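You operate a simulated robot arm through the tools that you are given. There is no shell and no other tool.

The job below is to be done with a simulated robot arm. You get a single attempt, and the scene is never put back.

TASK
Start the pump for the right bench and set 60 percent load.
Fine: bench switch first, Start with no load, then control box on and its dial up till its display shows 60; pressure dial, plugs and Run bench stay.

The check looks at the end state, three seconds after you hand in, the way a careful person would. Anything else that was tipped, shoved, dropped, spilled or broken makes it a failure.

THE ROBOT
A 6-joint arm with a two-finger gripper, fixed in place. Base frame: the origin is on the floor under the middle of its stand, x ahead of it, y to its left, z up. Lengths are in mm, angles in rad, forces in N, time in s.
It reaches about 1298 mm from its shoulder. Its first joint turns from -2.601 to 2.601 rad. Payload 1.57 kg.
The tool frame sits at the grasp point between the pads (the TCP): z along the fingers, y along the line on which they close. The tips reach 21 mm beyond it. The gripper opens to 70 mm; its body begins 50 mm behind the TCP.
Orientation is told as [roll, pitch, yaw] about the base's x, y, z axes, in that order, counted from this pose: with the fingers straight down and closing along the base's y, the tool's x points along the base's -x, its y along +y and its z along -z.

THE INTERFACE
- The arm moves only by the tool send_rows. Its argument "deltas" is text: rows parted by semicolons, each of 7 numbers parted by spaces: the shift along the tool's x, y, z in mm, then the turn, a rotation vector about the tool's x, y, z in rad, then the finger opening in mm, from 0 to 70. In form: tx ty tz ax ay az jaw; .... A call has 1 to 20 rows; each row is the pose to reach, as a shift and turn from the pose commanded when the call began, along the tool's axes at that moment. Each row takes 0.2 s and may step no farther than 50 mm and 0.15 rad from the row before; otherwise, or with a gripper value out of range, the whole call is refused. Where a pose cannot be reached the arm comes as near as it can. A force on the tool above 70 N (or 10 N above the force at the start of the call, whichever is more), or a blocked arm, ends the call early, and 0.2 s more pass. The fingers move at their own pace (about 64.8 mm/s each) and stop on an object; they squeeze with about 29 N. The grip force told is the motor's: it shows also when the fingers shut on nothing. Time passes only in rows, and 0.2 s behind the last, so rows that repeat a pose let the fingers close. The reply holds the time, the measured pose of the TCP, the force on the tool along the base axes, the opening and the grip force, in the units named above and with some noise, with the torque about the TCP (base axes, N m) and any sound that the robot's microphone picked up.
- Cameras (640 x 400 px; columns grow to the right, rows downward): "scene" is fixed at [218.6, -500.7, 1578.5]; the picture's right is [0.99, -0.12, 0.00], its down [-0.04, -0.37, -0.93] and it looks along [0.11, 0.92, -0.37] (base axes); focal length 347 px, centre (320, 200). "wrist" rides on the gripper at [79, 4, -81] in the tool frame; the picture's right is [-0.05, 1.00, 0.00], its down [-0.67, -0.04, -0.74] and it looks along [-0.74, -0.04, 0.67] (tool axes); focal length 256 px, centre (320, 200). There is no depth. A picture from a camera that has moved, and an enlarged one, comes with that camera's place and axes in the base frame and with its lens.
- get_image(camera): a new picture of that camera. The clock stands still meanwhile.
- slide_trunk(by): slides the trunk up (or, below 0, down) by that many mm; the arm rides with it, the base frame stays. It gives what a move gives, with no picture.
- close_up(camera, box): a new picture of the part [left, top, right, bottom] of that camera's present view, enlarged. The clock stands still meanwhile.
- hand_in(): hands the job in; it is judged then, once.

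Nothing tells you positions but the pictures and the camera data. Unless the task says otherwise, let go and move clear before handing in.

The tools are called after ">>>" as name(argument=value, ...) on one line, values as JSON. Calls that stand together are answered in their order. send_rows: Moves the arm, as the interface text tells. Its arguments: {"type":"object","properties":{"deltas":{"type":"string"}},"required":["deltas"]} The other tools are called the same way: slide_trunk (by) moves the trunk up or down; get_image (camera) takes a picture; close_up (camera, box) takes an enlarged picture of a part of a camera's view; hand_in () hands the job in.

At the start:

```text
time_s: 0.0
tcp_pos: [433.4, 471.1, 1255.9]
tool_rot: [0.0, 0.0, -0.001]
ft_force: [-0.6, 0.0, -0.2]
torque: [0.03, -0.01, 0.0]
opening: 70.0
grasp_force: 0.1
trunk travel left (down, up): [-937.0, 33.0]
```

scene: 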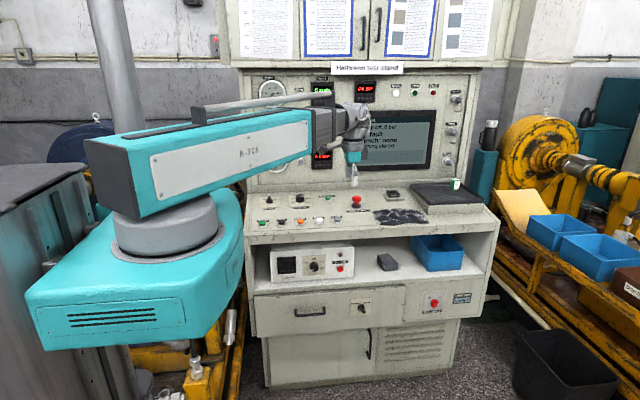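
wrist: 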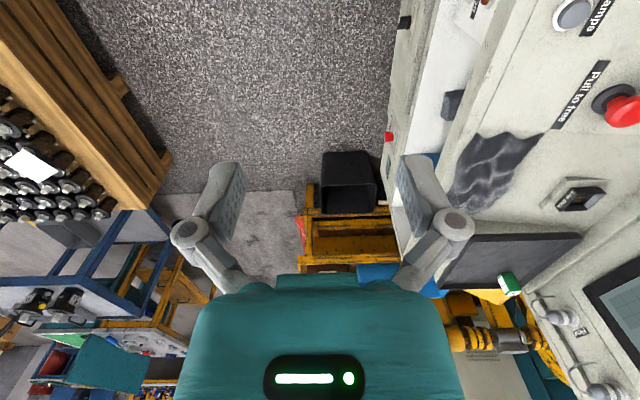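

I see a test stand with a sloped control panel, a display screen, and a control box on the shelf underneath. I'll take enlarged pictures first to read the labels before moving anything.

>>> close_up(camera="scene", box=[240, 180, 400, 280])

>>> close_up(camera="scene", box=[240, 60, 480, 210])

>>> close_up(camera="scene", box=[260, 230, 380, 305])

>>> close_up(camera="scene", box=[250, 185, 330, 235])

>>> close_up(camera="scene", box=[320, 180, 400, 230])

>>> close_up(camera="scene", box=[355, 100, 435, 180])

```text
4.00 times, centred on (320, 230) of scene
camera zoom: at [218.6, -500.7, 1578.5], right [0.99, -0.12, 0.0], down [-0.04, -0.37, -0.93], along [0.11, 0.92, -0.37], focal length 1388 px, centre (320, 80)
```

zoom: 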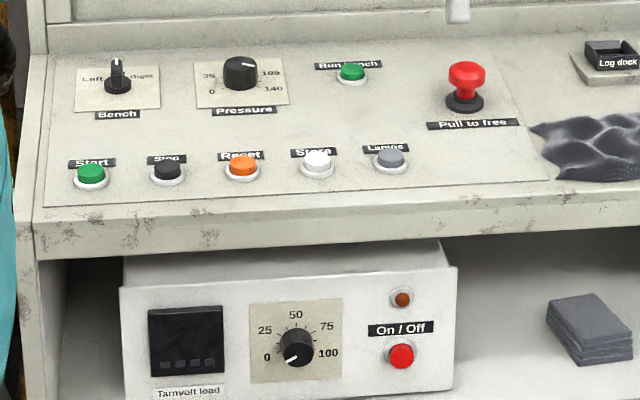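

```text
2.67 times, centred on (360, 135) of scene
camera zoom: at [218.6, -500.7, 1578.5], right [0.99, -0.12, 0.0], down [-0.04, -0.37, -0.93], along [0.11, 0.92, -0.37], focal length 925 px, centre (213, 373)
```

zoom: 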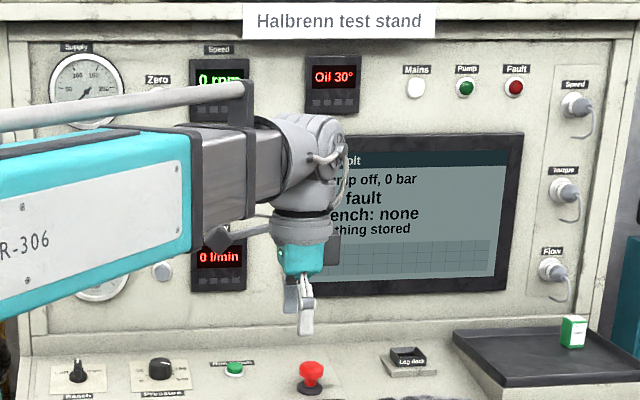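

```text
5.33 times, centred on (320, 268) of scene
camera zoom: at [218.6, -500.7, 1578.5], right [0.99, -0.12, 0.0], down [-0.04, -0.37, -0.93], along [0.11, 0.92, -0.37], focal length 1850 px, centre (320, -160)
```

zoom: 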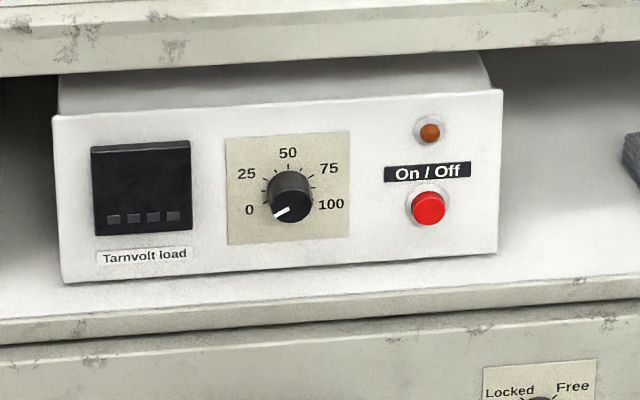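

```text
8.00 times, centred on (290, 210) of scene
camera zoom: at [218.6, -500.7, 1578.5], right [0.99, -0.12, 0.0], down [-0.04, -0.37, -0.93], along [0.11, 0.92, -0.37], focal length 2775 px, centre (560, 120)
```

zoom: 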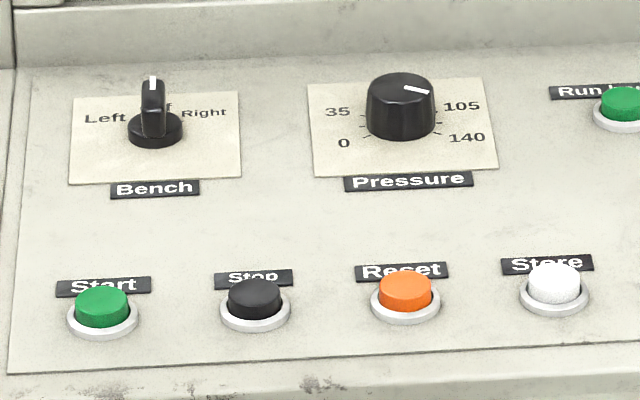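

```text
8.00 times, centred on (360, 205) of scene
camera zoom: at [218.6, -500.7, 1578.5], right [0.99, -0.12, 0.0], down [-0.04, -0.37, -0.93], along [0.11, 0.92, -0.37], focal length 2775 px, centre (0, 160)
```

zoom: 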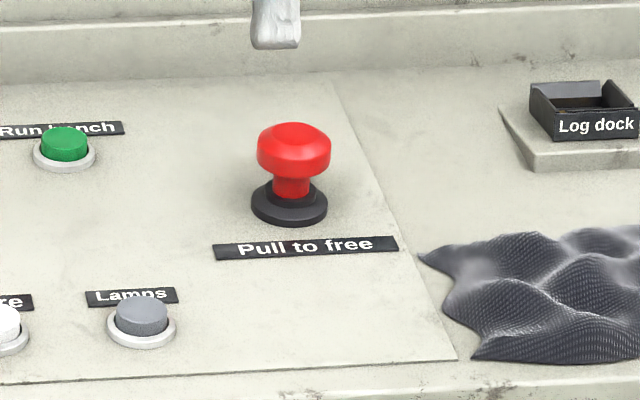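

```text
5.00 times, centred on (395, 140) of scene
camera zoom: at [218.6, -500.7, 1578.5], right [0.99, -0.12, 0.0], down [-0.04, -0.37, -0.93], along [0.11, 0.92, -0.37], focal length 1735 px, centre (-55, 500)
```

zoom: 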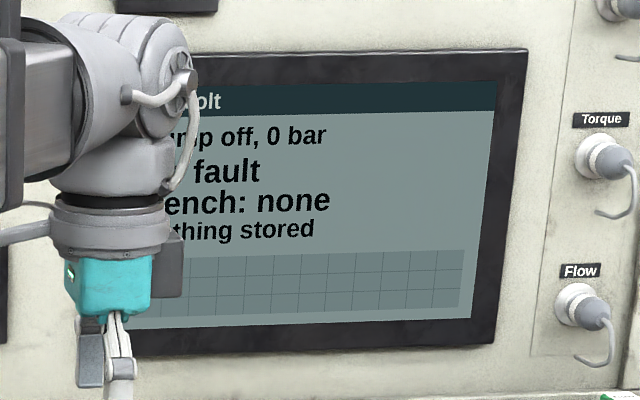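

The stand's control panel is to the +y side, at roughly y 750–1000 and z about 980, and the load box sits on the shelf below it. The Pull-to-free knob triangulates to about (542, 864, 1025). I'll yaw the tool 90° in free air so the wrist camera faces the stand, then look again.

>>> send_rows(deltas="0 0 0 0 0 -0.14 30;0 0 0 0 0 -0.28 10;0 0 0 0 0 -0.42 0;0 0 0 0 0 -0.56 0;0 0 0 0 0 -0.70 0;0 0 0 0 0 -0.84 0;0 0 0 0 0 -0.98 0;0 0 0 0 0 -1.12 0;0 0 0 0 0 -1.26 0;0 0 0 0 0 -1.40 0;0 0 0 0 0 -1.50 0;0 0 0 0 0 -1.57 0")

>>> get_image(camera="wrist")

>>> get_image(camera="scene")

```text
time_s: 2.6
tcp_pos: [432.0, 471.0, 1256.1]
tool_rot: [0.002, -0.001, 1.57]
ft_force: [-0.3, -0.7, 0.0]
torque: [-0.04, 0.02, -0.01]
opening: 0.0
grasp_force: 28.6
trunk travel left (down, up): [-937.0, 33.0]
```

```text
taken
camera wrist: at [429.0, 391.6, 1337.0], right [-1.0, 0.05, 0.0], down [0.04, 0.67, 0.74], along [0.04, 0.74, -0.67], focal length 256 px, centre (320, 200)
```

wrist: 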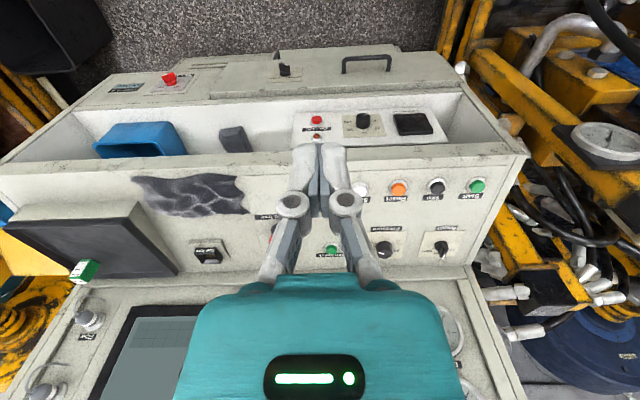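

```text
taken
```

scene: 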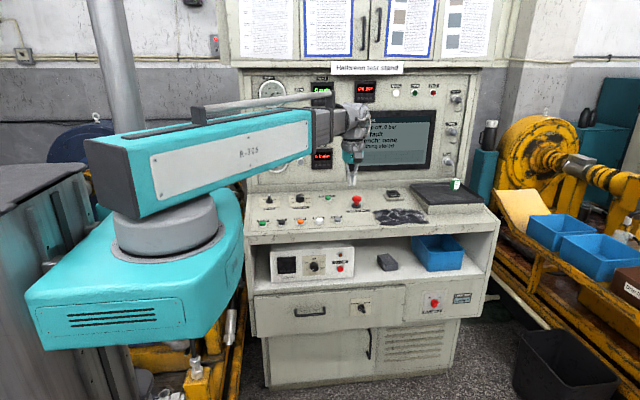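

The view is clear: the desk row of buttons, the Bench and Pressure knobs, and the load box on the shelf in front. I'll zoom in on both cameras to triangulate each control.

>>> close_up(camera="wrist", box=[340, 165, 500, 265])

>>> close_up(camera="wrist", box=[280, 80, 460, 192])

>>> close_up(camera="scene", box=[250, 60, 450, 185])

>>> close_up(camera="scene", box=[240, 180, 320, 230])

>>> close_up(camera="scene", box=[268, 240, 364, 300])

```text
4.00 times, centred on (420, 215) of wrist
camera zoom: at [429.0, 391.6, 1337.0], right [-1.0, 0.05, 0.0], down [0.04, 0.67, 0.74], along [0.04, 0.74, -0.67], focal length 1024 px, centre (-80, 140)
```

zoom: 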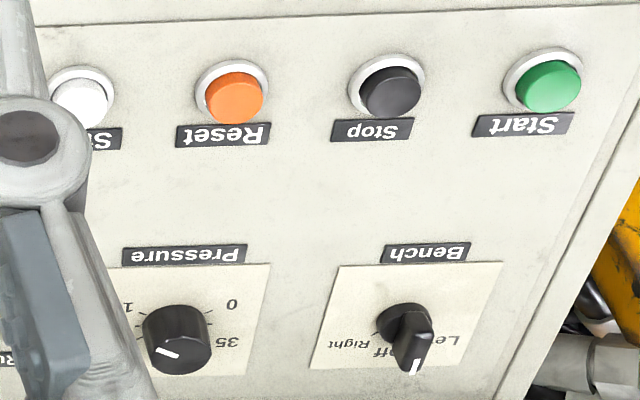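

```text
3.56 times, centred on (370, 136) of wrist
camera zoom: at [429.0, 391.6, 1337.0], right [-1.0, 0.05, 0.0], down [0.04, 0.67, 0.74], along [0.04, 0.74, -0.67], focal length 910 px, centre (142, 428)
```

zoom: 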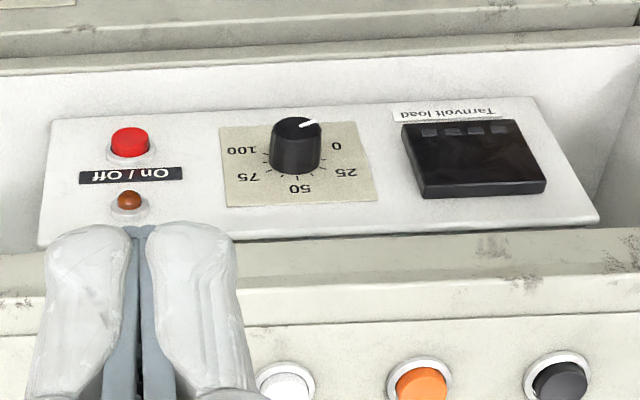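

```text
3.20 times, centred on (350, 122) of scene
camera zoom: at [218.6, -500.7, 1578.5], right [0.99, -0.12, 0.0], down [-0.04, -0.37, -0.93], along [0.11, 0.92, -0.37], focal length 1110 px, centre (224, 448)
```

zoom: 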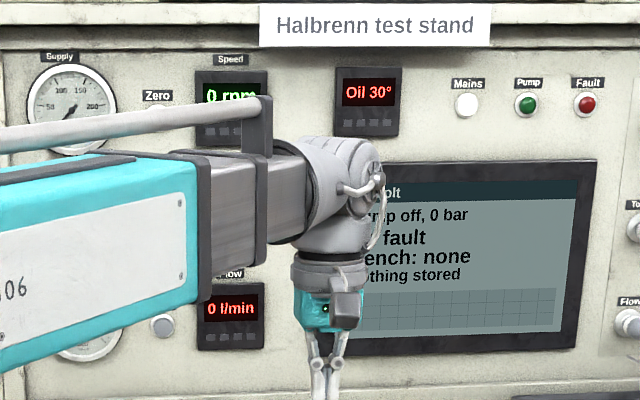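

```text
8.00 times, centred on (280, 205) of scene
camera zoom: at [218.6, -500.7, 1578.5], right [0.99, -0.12, 0.0], down [-0.04, -0.37, -0.93], along [0.11, 0.92, -0.37], focal length 2775 px, centre (640, 160)
```

zoom: 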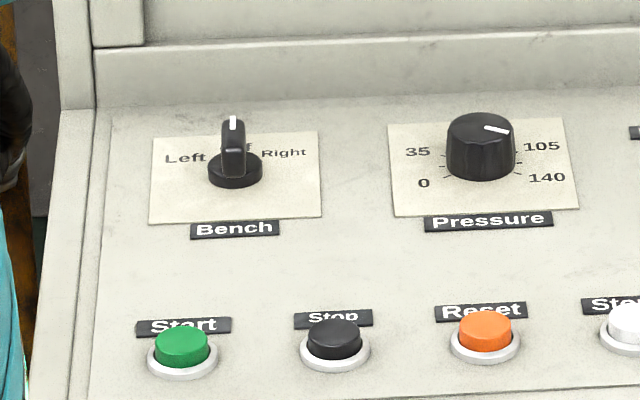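

```text
6.67 times, centred on (316, 270) of scene
camera zoom: at [218.6, -500.7, 1578.5], right [0.99, -0.12, 0.0], down [-0.04, -0.37, -0.93], along [0.11, 0.92, -0.37], focal length 2313 px, centre (347, -267)
```

zoom: 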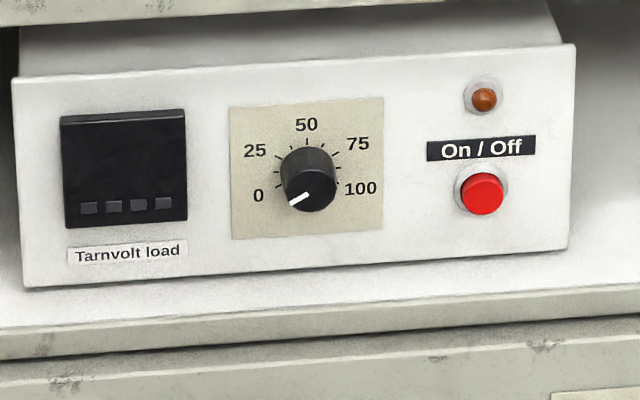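

From the two views I place Start at about (143, 755, 989) and the Bench knob at about (168, 927, 1005). The panel tilts back about 8°. On the load box, the dial is at about (342, 705, 794) and On/Off at about (451, 711, 779). Next I'll move to a hover viewpoint in front of the Bench knob, with the tool tilted to match the panel.

>>> send_rows(deltas="-31 26 12.6 0 -0.03 0 40;-62 53 25 0 -0.06 0 40;-93 79 38 0 -0.09 0 40;-124 106 50 0 -0.12 0 40;-155 132 63 0 -0.135 0 40;-186 158 76 0 -0.135 0 40;-217 185 88 0 -0.135 0 40;-248 211 101 0 -0.135 0 40;-279 238 114 0 -0.135 0 40;-309 264 126 0 -0.135 0 40;-309 264 126 0 -0.135 0 40")

>>> get_image(camera="wrist")

>>> get_image(camera="scene")

```text
time_s: 5.0
tcp_pos: [171.0, 779.5, 1257.8]
tool_rot: [0.001, -0.135, 1.569]
ft_force: [-0.6, -0.1, -0.2]
torque: [0.05, -0.01, 0.0]
opening: 40.0
grasp_force: 0.1
out of reach, approached as far as the arm can: row 1, 2, 3, 4, 5, 6, 7, 8, 9, 10, 11
trunk travel left (down, up): [-937.0, 33.0]
```

```text
taken
camera wrist: at [165.9, 689.6, 1327.4], right [-1.0, 0.05, 0.01], down [0.04, 0.56, 0.83], along [0.04, 0.83, -0.56], focal length 256 px, centre (320, 200)
```

wrist: 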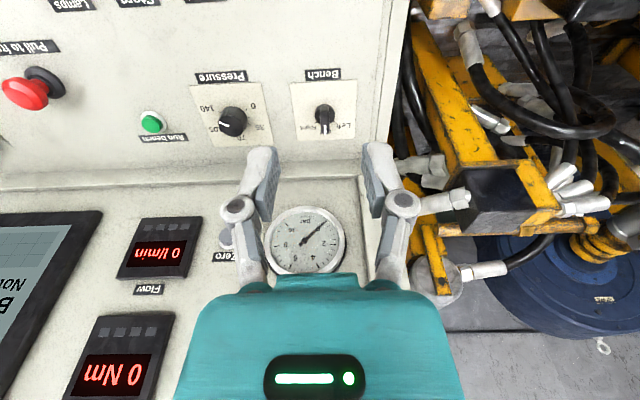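

```text
taken
```

scene: 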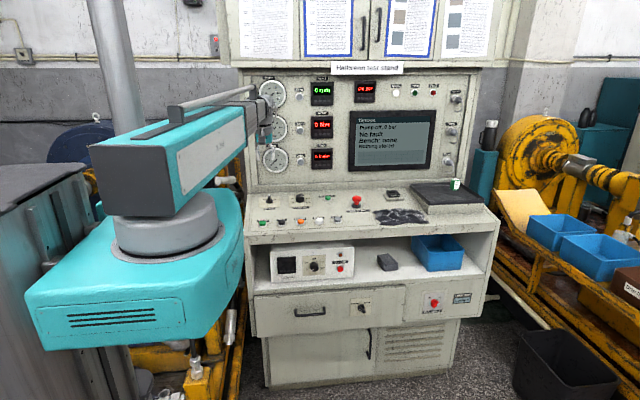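

The screen now reads "Pump off, 0 bar, No fault, Bench: none". The arm could not go lower on its own, so the trunk has to set the height. I'll check the knob and what lies under the carriage before lowering.

>>> close_up(camera="wrist", box=[260, 60, 388, 140])

>>> close_up(camera="scene", box=[0, 100, 260, 400])

>>> close_up(camera="scene", box=[340, 100, 440, 180])

```text
5.00 times, centred on (324, 100) of wrist
camera zoom: at [165.9, 689.6, 1327.4], right [-1.0, 0.05, 0.01], down [0.04, 0.56, 0.83], along [0.04, 0.83, -0.56], focal length 1280 px, centre (300, 700)
```

zoom: 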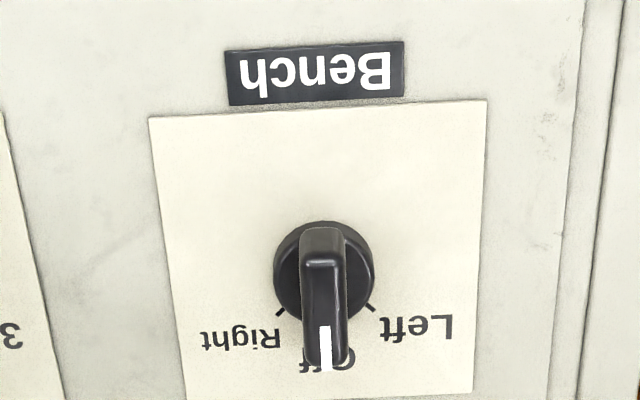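

```text
1.33 times, centred on (130, 250) of scene
camera zoom: at [218.6, -500.7, 1578.5], right [0.99, -0.12, 0.0], down [-0.04, -0.37, -0.93], along [0.11, 0.92, -0.37], focal length 463 px, centre (573, 133)
```

zoom: 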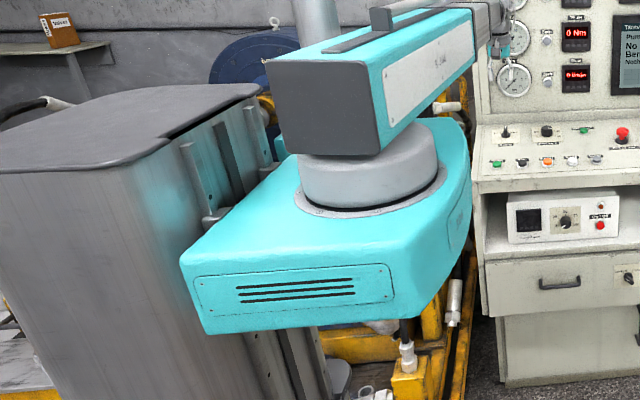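

```text
5.00 times, centred on (390, 140) of scene
camera zoom: at [218.6, -500.7, 1578.5], right [0.99, -0.12, 0.0], down [-0.04, -0.37, -0.93], along [0.11, 0.92, -0.37], focal length 1735 px, centre (-30, 500)
```

zoom: 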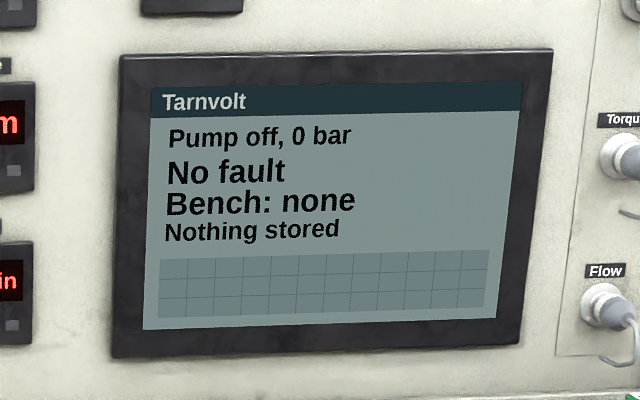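

Knob axis refined to (168, 928, 1010), with the Right and Left marks at about ±45°. The grey box on the left is the robot's own stand, and the carriage rides on its rails, so lowering is clear. I'll lower the trunk part way.

>>> slide_trunk(by=-137)

>>> get_image(camera="scene")

```text
time_s: 6.6
tcp_pos: [171.2, 780.2, 1120.5]
tool_rot: [-0.002, -0.133, 1.57]
ft_force: [0.5, -0.3, -0.1]
torque: [-0.02, 0.02, 0.02]
opening: 39.9
grasp_force: 0.0
trunk travel left (down, up): [-800.0, 170.0]
```

```text
taken
```

scene: 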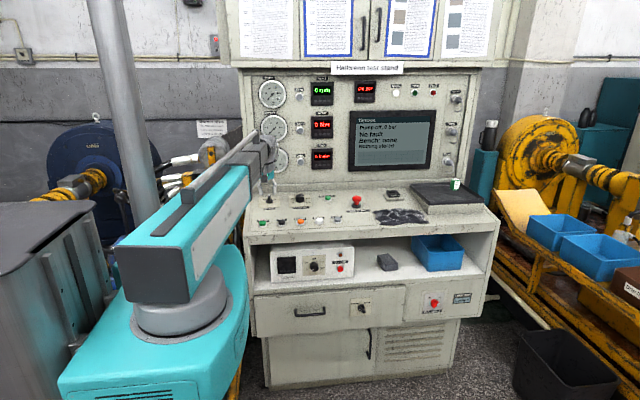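

The trunk slide worked, with the TCP now at z 1120. I'll send a null row to confirm the commanded pose follows the trunk before going on.

>>> send_rows(deltas="0 0 0 0 0 0 40")

```text
time_s: 7.0
tcp_pos: [169.8, 778.6, 1120.0]
tool_rot: [-0.001, -0.133, 1.568]
ft_force: [1.3, -0.5, -0.2]
torque: [-0.01, 0.04, -0.02]
opening: 39.9
grasp_force: 0.0
trunk travel left (down, up): [-800.0, 170.0]
```

The pose is steady, with about 1 mm of reading noise. Now I'll move level to directly above the Bench knob and look.

>>> send_rows(deltas="-29 0.5 4 0 0 0 40;-58 1 8 0 0 0 40;-87 1.5 12 0 0 0 40;-115 2 15.6 0 0 0 40;-143.7 2.2 19.5 0 0 0 40;-143.7 2.2 19.5 0 0 0 40")

>>> get_image(camera="wrist")

>>> close_up(camera="scene", box=[230, 100, 326, 220])

```text
time_s: 8.4
tcp_pos: [168.3, 924.7, 1120.6]
tool_rot: [-0.001, -0.134, 1.57]
ft_force: [-0.8, -0.7, -0.2]
torque: [-0.03, 0.01, 0.04]
opening: 39.7
grasp_force: 0.0
trunk travel left (down, up): [-800.0, 170.0]
```

```text
taken
camera wrist: at [163.9, 835.7, 1190.2], right [-1.0, 0.05, 0.01], down [0.04, 0.56, 0.83], along [0.04, 0.83, -0.56], focal length 256 px, centre (320, 200)
```

wrist: 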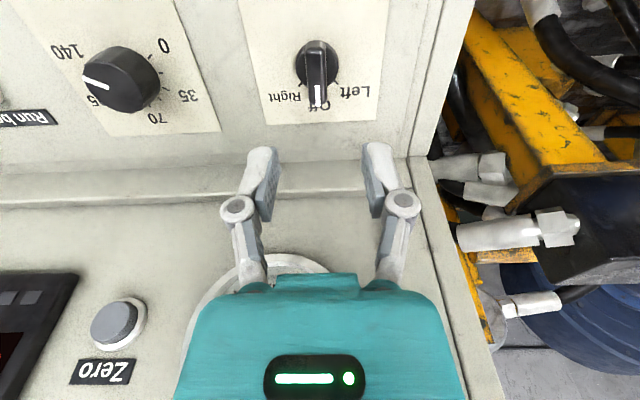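

```text
3.33 times, centred on (278, 160) of scene
camera zoom: at [218.6, -500.7, 1578.5], right [0.99, -0.12, 0.0], down [-0.04, -0.37, -0.93], along [0.11, 0.92, -0.37], focal length 1156 px, centre (460, 333)
```

zoom: 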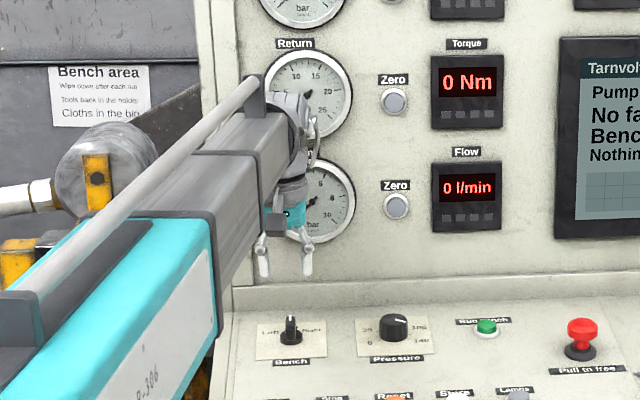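

The gripper is above the knob, with no contact. I'll zoom in to check alignment before descending.

>>> close_up(camera="wrist", box=[240, 20, 400, 120])

```text
4.00 times, centred on (320, 70) of wrist
camera zoom: at [163.9, 835.7, 1190.2], right [-1.0, 0.05, 0.01], down [0.04, 0.56, 0.83], along [0.04, 0.83, -0.56], focal length 1024 px, centre (320, 720)
```

zoom: 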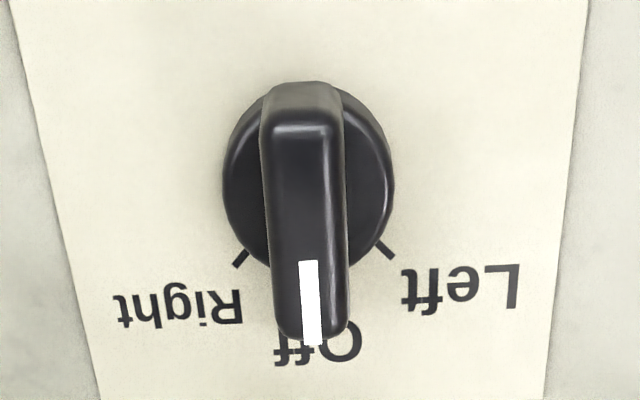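

Alignment is within about 1 mm: knob axis (169, 929), TCP (168, 925). I'll descend most of the way and check again.

>>> slide_trunk(by=-58)

>>> get_image(camera="wrist")

>>> close_up(camera="scene", box=[230, 130, 310, 220])

```text
time_s: 9.4
tcp_pos: [169.2, 925.1, 1061.8]
tool_rot: [0.0, -0.134, 1.571]
ft_force: [0.7, 0.4, 0.7]
torque: [0.01, -0.02, -0.03]
opening: 39.8
grasp_force: 0.1
trunk travel left (down, up): [-742.0, 228.0]
```

```text
taken
camera wrist: at [163.9, 835.5, 1132.3], right [-1.0, 0.05, 0.01], down [0.04, 0.56, 0.83], along [0.04, 0.83, -0.56], focal length 256 px, centre (320, 200)
```

wrist: 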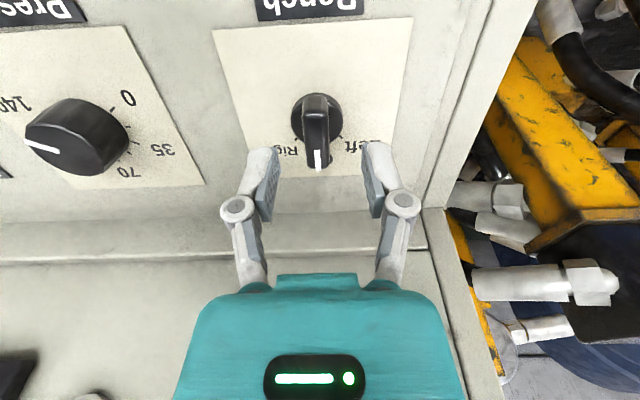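

```text
4.44 times, centred on (270, 175) of scene
camera zoom: at [218.6, -500.7, 1578.5], right [0.99, -0.12, 0.0], down [-0.04, -0.37, -0.93], along [0.11, 0.92, -0.37], focal length 1542 px, centre (542, 311)
```

zoom: 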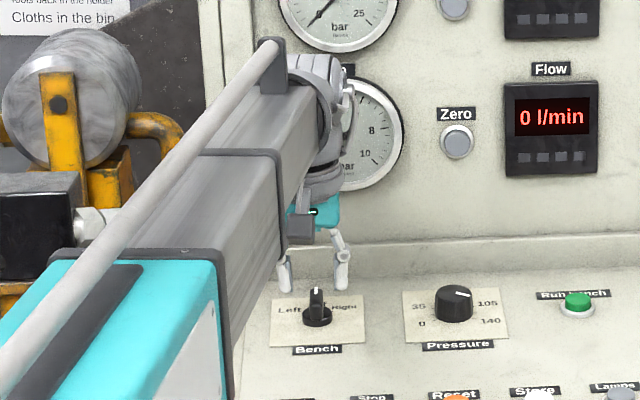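

The fingers straddle the lever. I'll descend the last 23 mm; the tips should stop about 7 mm above the disc.

>>> slide_trunk(by=-23)

>>> get_image(camera="wrist")

>>> close_up(camera="scene", box=[230, 150, 310, 220])

```text
time_s: 10.1
tcp_pos: [168.3, 925.4, 1039.1]
tool_rot: [-0.001, -0.134, 1.569]
ft_force: [0.6, 1.5, 0.1]
torque: [-0.01, 0.03, 0.01]
opening: 40.2
grasp_force: 0.1
trunk travel left (down, up): [-719.0, 251.0]
```

```text
taken
camera wrist: at [163.9, 835.5, 1109.2], right [-1.0, 0.05, 0.01], down [0.04, 0.56, 0.83], along [0.04, 0.83, -0.56], focal length 256 px, centre (320, 200)
```

wrist: 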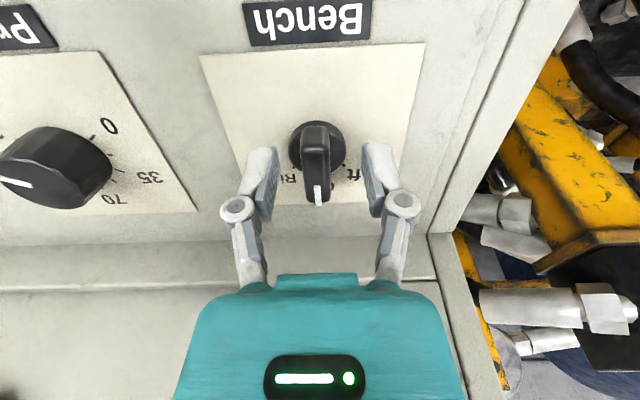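

```text
5.71 times, centred on (270, 185) of scene
camera zoom: at [218.6, -500.7, 1578.5], right [0.99, -0.12, 0.0], down [-0.04, -0.37, -0.93], along [0.11, 0.92, -0.37], focal length 1982 px, centre (606, 286)
```

zoom: 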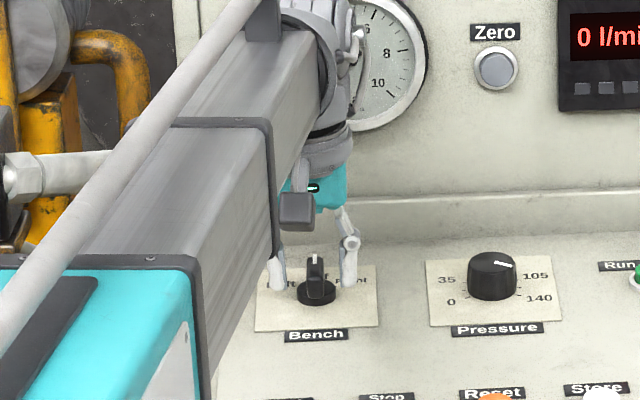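

The pads are on either side of the lever at the right depth. Now I'll close on it.

>>> send_rows(deltas="0 0 0 0 0 0 25;0 0 0 0 0 0 15;0 0 0 0 0 0 8;0 0 0 0 0 0 5;0 0 0 0 0 0 5")

>>> close_up(camera="wrist", box=[220, 80, 420, 205])

```text
time_s: 11.3
tcp_pos: [170.5, 924.3, 1039.5]
tool_rot: [0.0, -0.134, 1.57]
ft_force: [9.3, 1.0, 3.5]
torque: [-0.17, -0.25, -0.07]
opening: 12.9
grasp_force: 32.3
trunk travel left (down, up): [-719.0, 251.0]
```

```text
3.20 times, centred on (320, 142) of wrist
camera zoom: at [165.4, 835.6, 1109.2], right [-1.0, 0.05, 0.01], down [0.04, 0.56, 0.83], along [0.04, 0.83, -0.56], focal length 819 px, centre (320, 384)
```

zoom: 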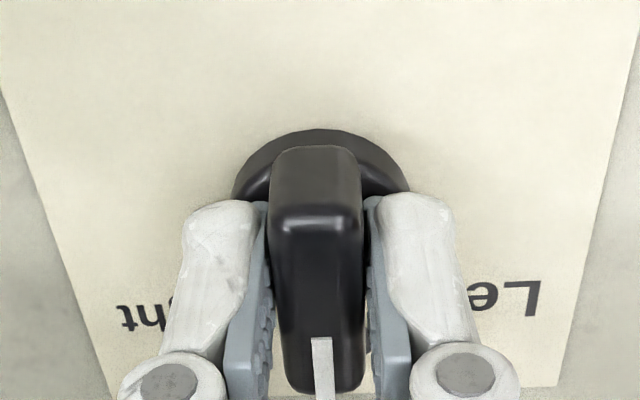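

The lever is gripped with a 12.9 mm opening, and there is a slight side load because the knob sits about 1 mm toward +x. I'll turn it about 45° clockwise as seen from above.

>>> send_rows(deltas="0 -1 0 0 0 0.08 5;0 -1 0 0 0 0.18 5;0 -1 0 0 0 0.28 5;0 -1 0 0 0 0.38 5;0 -1 0 0 0 0.48 5;0 -1 0 0 0 0.58 5;0 -1 0 0 0 0.68 5;0 -1 0 0 0 0.785 5;0 -1 0 0 0 0.785 5")

>>> get_image(camera="wrist")

>>> close_up(camera="scene", box=[340, 100, 440, 180])

>>> close_up(camera="scene", box=[230, 150, 310, 220])

```text
time_s: 13.3
tcp_pos: [169.3, 926.0, 1039.4]
tool_rot: [0.096, -0.094, 0.781]
ft_force: [-5.7, 7.7, 6.2]
torque: [-0.44, 0.77, 0.15]
opening: 13.1
grasp_force: 32.3
trunk travel left (down, up): [-719.0, 251.0]
```

```text
taken
camera wrist: at [109.3, 862.2, 1112.8], right [-0.67, 0.74, 0.1], down [0.5, 0.34, 0.8], along [0.55, 0.58, -0.59], focal length 256 px, centre (320, 200)
```

wrist: 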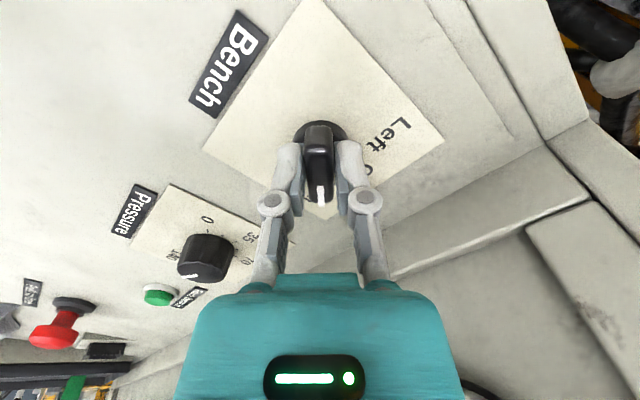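

```text
5.00 times, centred on (390, 140) of scene
camera zoom: at [218.6, -500.7, 1578.5], right [0.99, -0.12, 0.0], down [-0.04, -0.37, -0.93], along [0.11, 0.92, -0.37], focal length 1735 px, centre (-30, 500)
```

zoom: 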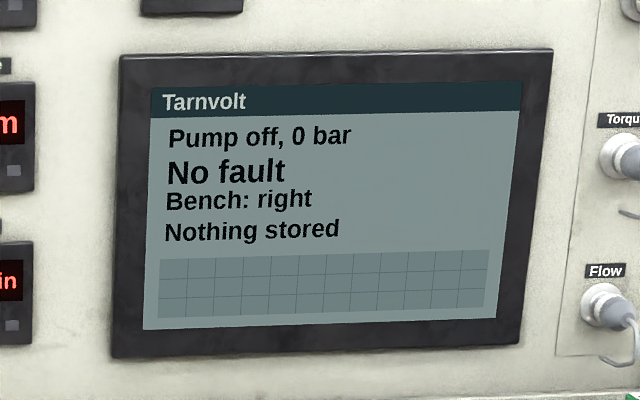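

```text
5.71 times, centred on (270, 185) of scene
camera zoom: at [218.6, -500.7, 1578.5], right [0.99, -0.12, 0.0], down [-0.04, -0.37, -0.93], along [0.11, 0.92, -0.37], focal length 1982 px, centre (606, 286)
```

zoom: 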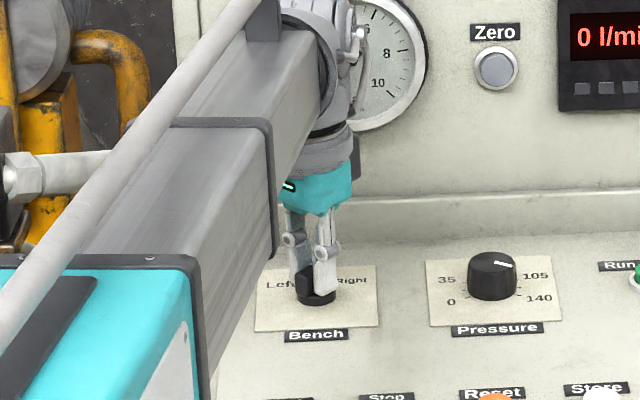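

The screen now says "Bench: right". I'll open the fingers to release the lever, then rise clear.

>>> send_rows(deltas="0 0 0 0 0 0 25;0 0 0 0 0 0 36;0 0 0 0 0 0 36")

>>> slide_trunk(by=80)

>>> close_up(camera="scene", box=[230, 150, 310, 220])

>>> close_up(camera="scene", box=[340, 70, 460, 180])

>>> get_image(camera="wrist")

```text
time_s: 14.1
tcp_pos: [170.0, 925.5, 1040.1]
tool_rot: [0.096, -0.096, 0.782]
ft_force: [-0.7, -0.3, -0.3]
torque: [0.03, -0.01, -0.03]
opening: 36.1
grasp_force: 0.1
trunk travel left (down, up): [-719.0, 251.0]
```

```text
time_s: 15.3
tcp_pos: [169.8, 926.1, 1119.7]
tool_rot: [0.097, -0.095, 0.78]
ft_force: [0.1, 0.3, -0.7]
torque: [0.0, -0.01, -0.01]
opening: 35.9
grasp_force: 0.0
trunk travel left (down, up): [-799.0, 171.0]
```

```text
5.71 times, centred on (270, 185) of scene
camera zoom: at [218.6, -500.7, 1578.5], right [0.99, -0.12, 0.0], down [-0.04, -0.37, -0.93], along [0.11, 0.92, -0.37], focal length 1982 px, centre (606, 286)
```

zoom: 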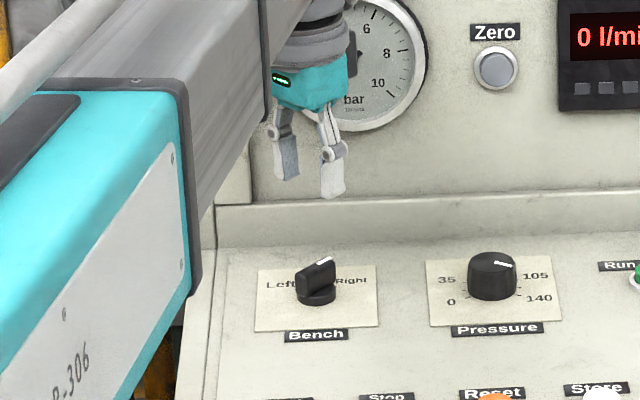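

```text
3.64 times, centred on (400, 125) of scene
camera zoom: at [218.6, -500.7, 1578.5], right [0.99, -0.12, 0.0], down [-0.04, -0.37, -0.93], along [0.11, 0.92, -0.37], focal length 1262 px, centre (29, 473)
```

zoom: 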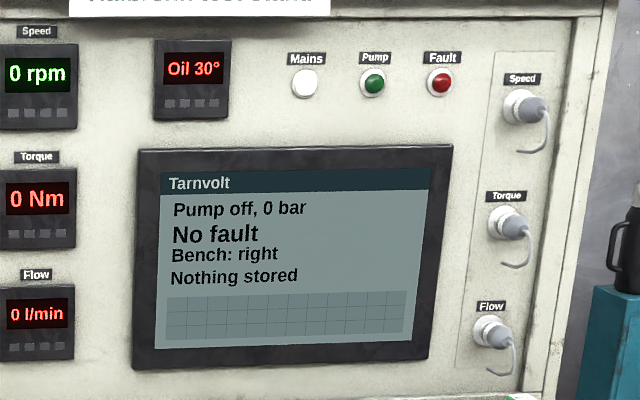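

```text
taken
camera wrist: at [110.5, 862.0, 1192.6], right [-0.67, 0.74, 0.1], down [0.5, 0.34, 0.8], along [0.55, 0.58, -0.59], focal length 256 px, centre (320, 200)
```

wrist: 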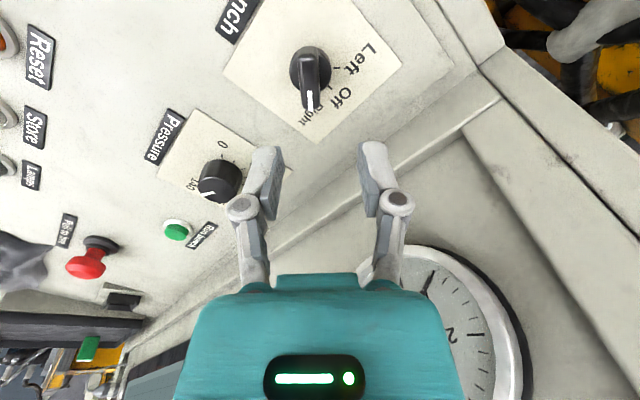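

The Bench lever is on Right and is released. I'll turn the tool back, close the fingers, and move level to above the Start button.

>>> send_rows(deltas="23.5 -17 -3.9 0 0 -0.131 20;47 -34.1 -7.8 0 0 -0.262 5;70.4 -51.1 -11.7 0 0 -0.393 0;93.9 -68.2 -15.6 0 0 -0.524 0;117.4 -85.2 -19.5 0 0 -0.655 0;140.9 -102.3 -23.4 0 0 -0.785 0;140.9 -102.3 -23.4 0 0 -0.785 0")

>>> get_image(camera="wrist")

>>> close_up(camera="scene", box=[230, 160, 330, 240])

```text
time_s: 16.9
tcp_pos: [143.1, 752.3, 1119.6]
tool_rot: [0.001, -0.134, 1.573]
ft_force: [0.8, 0.1, 0.0]
torque: [0.0, 0.04, -0.04]
opening: 0.0
grasp_force: 28.9
trunk travel left (down, up): [-799.0, 171.0]
```

```text
taken
camera wrist: at [138.2, 661.9, 1189.2], right [-1.0, 0.05, 0.01], down [0.03, 0.56, 0.83], along [0.04, 0.83, -0.56], focal length 256 px, centre (320, 200)
```

wrist: 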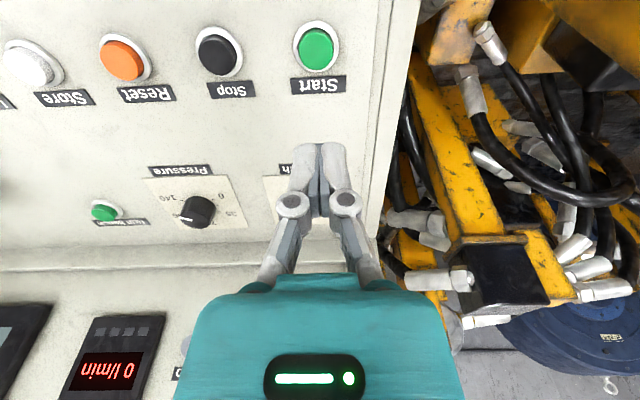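

```text
5.00 times, centred on (280, 200) of scene
camera zoom: at [218.6, -500.7, 1578.5], right [0.99, -0.12, 0.0], down [-0.04, -0.37, -0.93], along [0.11, 0.92, -0.37], focal length 1735 px, centre (520, 200)
```

zoom: 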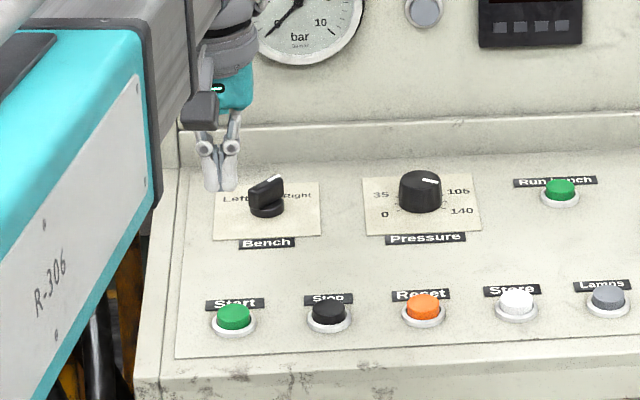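

The gripper is over the Start area. I'll zoom in to pin the cap centre.

>>> close_up(camera="wrist", box=[256, 10, 384, 90])

```text
5.00 times, centred on (320, 50) of wrist
camera zoom: at [138.2, 661.9, 1189.2], right [-1.0, 0.05, 0.01], down [0.03, 0.56, 0.83], along [0.04, 0.83, -0.56], focal length 1280 px, centre (320, 950)
```

zoom: 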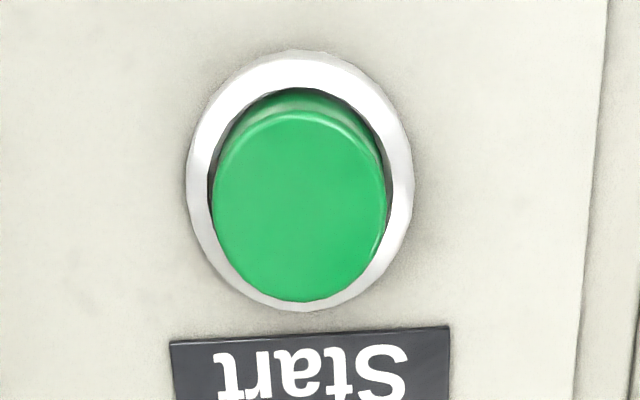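

Start's cap centre comes out at (144.6, 756.5, 989), about 1.5 mm from where I am aimed. I'll nudge over and descend to about 10 mm above it.

>>> send_rows(deltas="-1.4 -1.5 0.2 0 0 0 0;-1.4 -1.5 0.2 0 0 0 0")

>>> slide_trunk(by=-98)

>>> get_image(camera="wrist")

>>> close_up(camera="scene", box=[230, 180, 310, 240])

```text
time_s: 17.5
tcp_pos: [144.1, 752.7, 1118.9]
tool_rot: [-0.002, -0.136, 1.57]
ft_force: [0.0, 0.2, -0.1]
torque: [0.01, 0.02, 0.02]
opening: 0.1
grasp_force: 28.5
trunk travel left (down, up): [-799.0, 171.0]
```

```text
time_s: 18.8
tcp_pos: [144.1, 753.3, 1020.4]
tool_rot: [0.001, -0.134, 1.568]
ft_force: [-0.9, -0.1, 0.0]
torque: [0.01, -0.02, 0.02]
opening: 0.0
grasp_force: 28.6
trunk travel left (down, up): [-701.0, 269.0]
```

```text
taken
camera wrist: at [139.8, 663.2, 1091.3], right [-1.0, 0.05, 0.01], down [0.04, 0.56, 0.83], along [0.04, 0.83, -0.56], focal length 256 px, centre (320, 200)
```

wrist: 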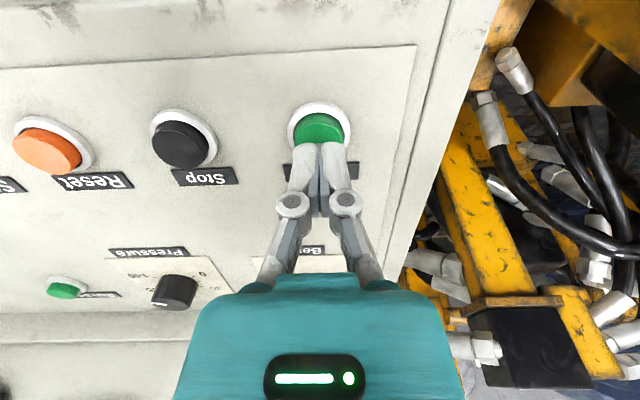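

```text
6.67 times, centred on (270, 210) of scene
camera zoom: at [218.6, -500.7, 1578.5], right [0.99, -0.12, 0.0], down [-0.04, -0.37, -0.93], along [0.11, 0.92, -0.37], focal length 2313 px, centre (653, 133)
```

zoom: 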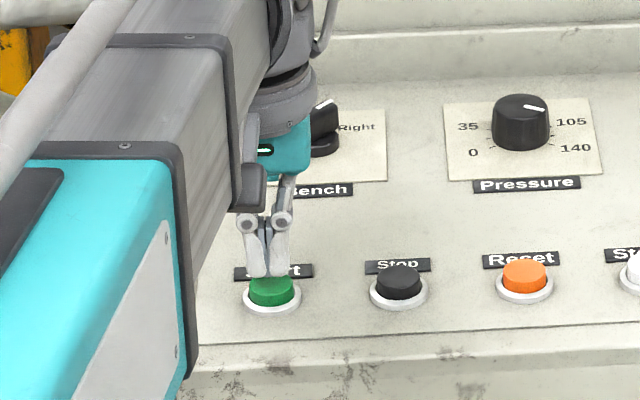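

The fingertips are just above the Start cap. I'll lower in small steps and watch the force.

>>> slide_trunk(by=-7)

>>> close_up(camera="scene", box=[240, 190, 304, 230])

>>> close_up(camera="wrist", box=[256, 90, 384, 170])

```text
time_s: 19.4
tcp_pos: [144.2, 753.1, 1014.3]
tool_rot: [0.001, -0.135, 1.57]
ft_force: [-0.7, 0.6, 1.2]
torque: [0.0, 0.0, -0.02]
opening: 0.0
grasp_force: 28.7
trunk travel left (down, up): [-694.0, 276.0]
```

```text
10.00 times, centred on (272, 210) of scene
camera zoom: at [218.6, -500.7, 1578.5], right [0.99, -0.12, 0.0], down [-0.04, -0.37, -0.93], along [0.11, 0.92, -0.37], focal length 3469 px, centre (800, 100)
```

zoom: 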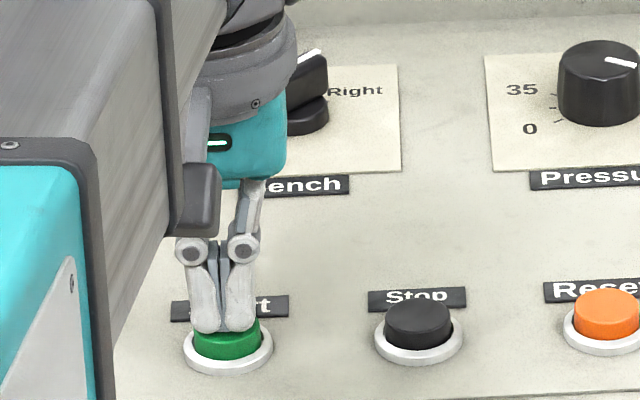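

```text
5.00 times, centred on (320, 130) of wrist
camera zoom: at [139.8, 663.2, 1084.3], right [-1.0, 0.05, 0.01], down [0.04, 0.56, 0.83], along [0.04, 0.83, -0.56], focal length 1280 px, centre (320, 550)
```

zoom: 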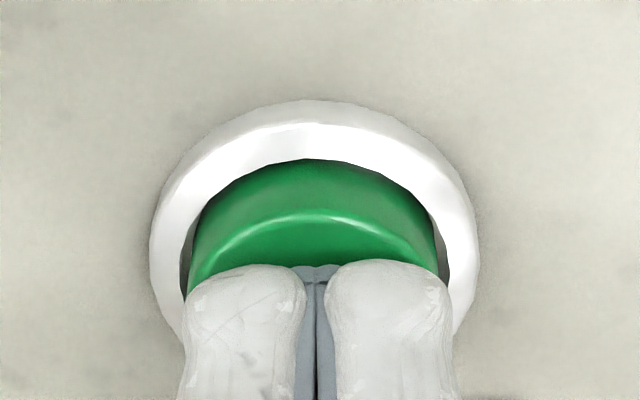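

The tips are close to the cap and centred on it. I'll continue in 2 mm steps.

>>> slide_trunk(by=-3)

```text
time_s: 19.9
tcp_pos: [143.4, 753.4, 1012.1]
tool_rot: [0.0, -0.134, 1.569]
ft_force: [-0.2, 0.3, 1.1]
torque: [0.06, -0.03, 0.01]
opening: 6.0
grasp_force: 28.4
trunk travel left (down, up): [-691.0, 279.0]
heard: click
```

I heard a click, though the fingers were spread slightly. I'll check the screen and the contact.

>>> close_up(camera="scene", box=[340, 70, 460, 180])

>>> close_up(camera="scene", box=[240, 190, 304, 230])

>>> close_up(camera="wrist", box=[256, 90, 384, 170])

```text
3.64 times, centred on (400, 125) of scene
camera zoom: at [218.6, -500.7, 1578.5], right [0.99, -0.12, 0.0], down [-0.04, -0.37, -0.93], along [0.11, 0.92, -0.37], focal length 1262 px, centre (29, 473)
```

zoom: 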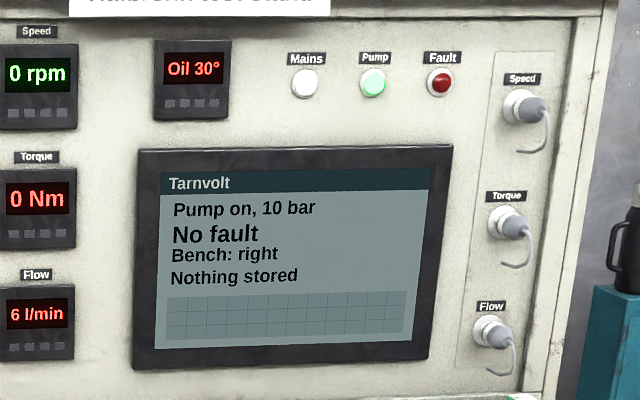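

```text
10.00 times, centred on (272, 210) of scene
camera zoom: at [218.6, -500.7, 1578.5], right [0.99, -0.12, 0.0], down [-0.04, -0.37, -0.93], along [0.11, 0.92, -0.37], focal length 3469 px, centre (800, 100)
```

zoom: 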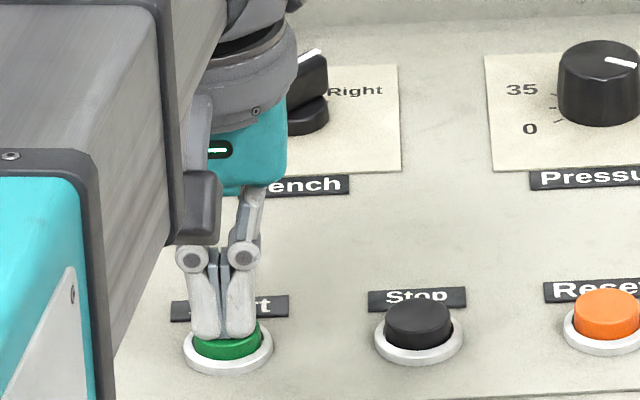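

```text
5.00 times, centred on (320, 130) of wrist
camera zoom: at [139.8, 663.2, 1081.3], right [-1.0, 0.05, 0.01], down [0.04, 0.56, 0.83], along [0.04, 0.83, -0.56], focal length 1280 px, centre (320, 550)
```

zoom: 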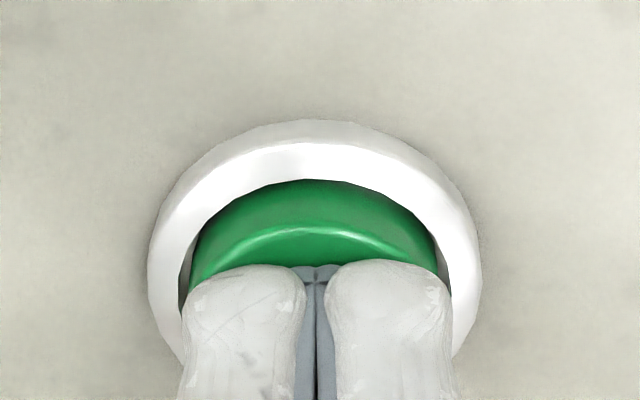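

The Pump lamp is lit and the screen says "Pump on, 10 bar, No fault". I'll lift off Start and retreat in front of the bench, clear of the desk.

>>> slide_trunk(by=80)

>>> close_up(camera="scene", box=[250, 60, 450, 185])

>>> close_up(camera="scene", box=[230, 180, 330, 240])

```text
time_s: 21.1
tcp_pos: [145.1, 753.8, 1091.9]
tool_rot: [0.0, -0.136, 1.569]
ft_force: [0.0, 0.1, -0.2]
torque: [-0.05, -0.03, -0.02]
opening: 0.3
grasp_force: 28.7
trunk travel left (down, up): [-771.0, 199.0]
```

```text
3.20 times, centred on (350, 122) of scene
camera zoom: at [218.6, -500.7, 1578.5], right [0.99, -0.12, 0.0], down [-0.04, -0.37, -0.93], along [0.11, 0.92, -0.37], focal length 1110 px, centre (224, 448)
```

zoom: 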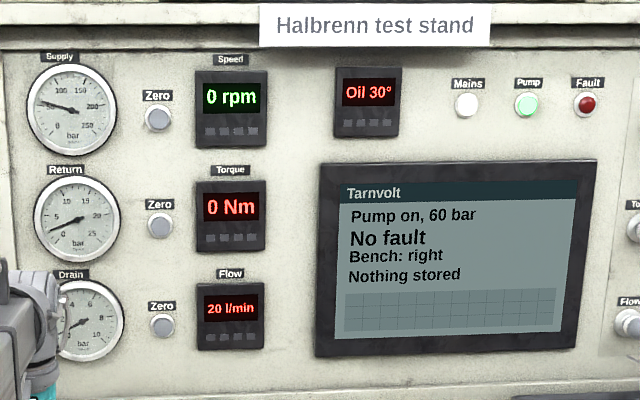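

```text
6.40 times, centred on (280, 210) of scene
camera zoom: at [218.6, -500.7, 1578.5], right [0.99, -0.12, 0.0], down [-0.04, -0.37, -0.93], along [0.11, 0.92, -0.37], focal length 2220 px, centre (576, 136)
```

zoom: 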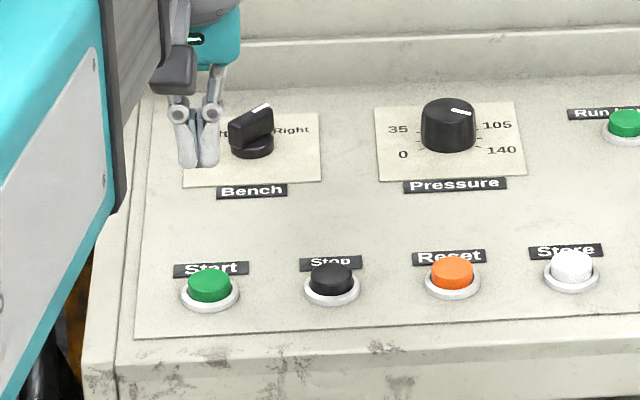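

Pressure is at 60 bar and rising, and the Start area is untouched otherwise. Now I'll retreat to about (520, 430), squaring the tool to vertical.

>>> send_rows(deltas="26.8 -31.2 -3.5 0 0.011 0 0;53.5 -62.5 -7 0 0.022 0 0;80.3 -93.7 -10.5 0 0.034 0 0;107.1 -125 -14 0 0.045 0 0;133.9 -156.2 -17.5 0 0.056 0 0;160.6 -187.5 -21 0 0.067 0 0;187.4 -218.7 -24.5 0 0.079 0 0;214.2 -250 -28 0 0.09 0 0;241 -281.2 -31.5 0 0.101 0 0;267.7 -312.5 -35 0 0.112 0 0;294.5 -343.7 -38.5 0 0.124 0 0;321.3 -375 -42.1 0 0.135 0 0;321.3 -375 -42.1 0 0.135 0 0")

>>> get_image(camera="wrist")

>>> get_image(camera="scene")

```text
time_s: 23.9
tcp_pos: [519.2, 428.5, 1089.9]
tool_rot: [-0.002, 0.001, 1.571]
ft_force: [0.4, 0.1, -0.7]
torque: [0.01, -0.01, -0.03]
opening: 0.2
grasp_force: 28.3
trunk travel left (down, up): [-771.0, 199.0]
```

```text
taken
camera wrist: at [513.8, 348.2, 1171.0], right [-1.0, 0.05, 0.0], down [0.04, 0.67, 0.74], along [0.04, 0.74, -0.67], focal length 256 px, centre (320, 200)
```

wrist: 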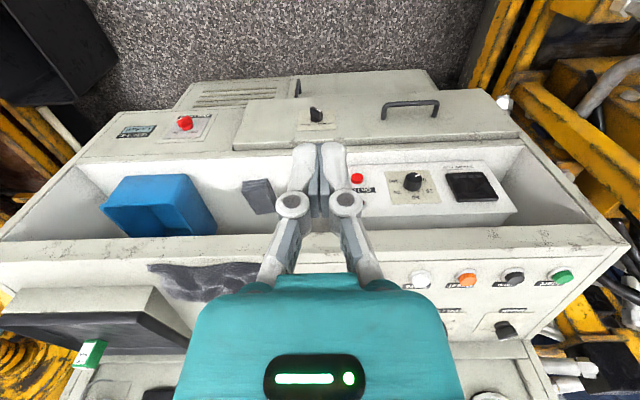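

```text
taken
```

scene: 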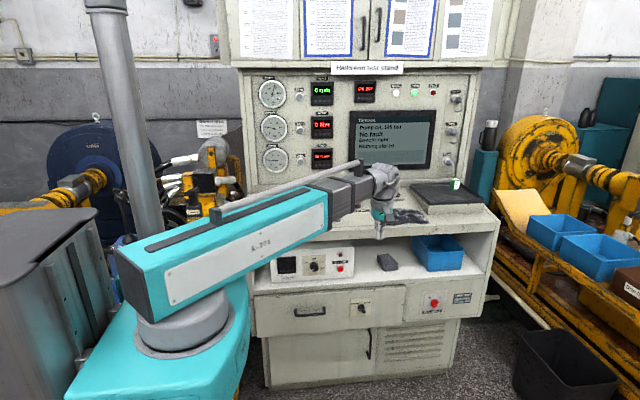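

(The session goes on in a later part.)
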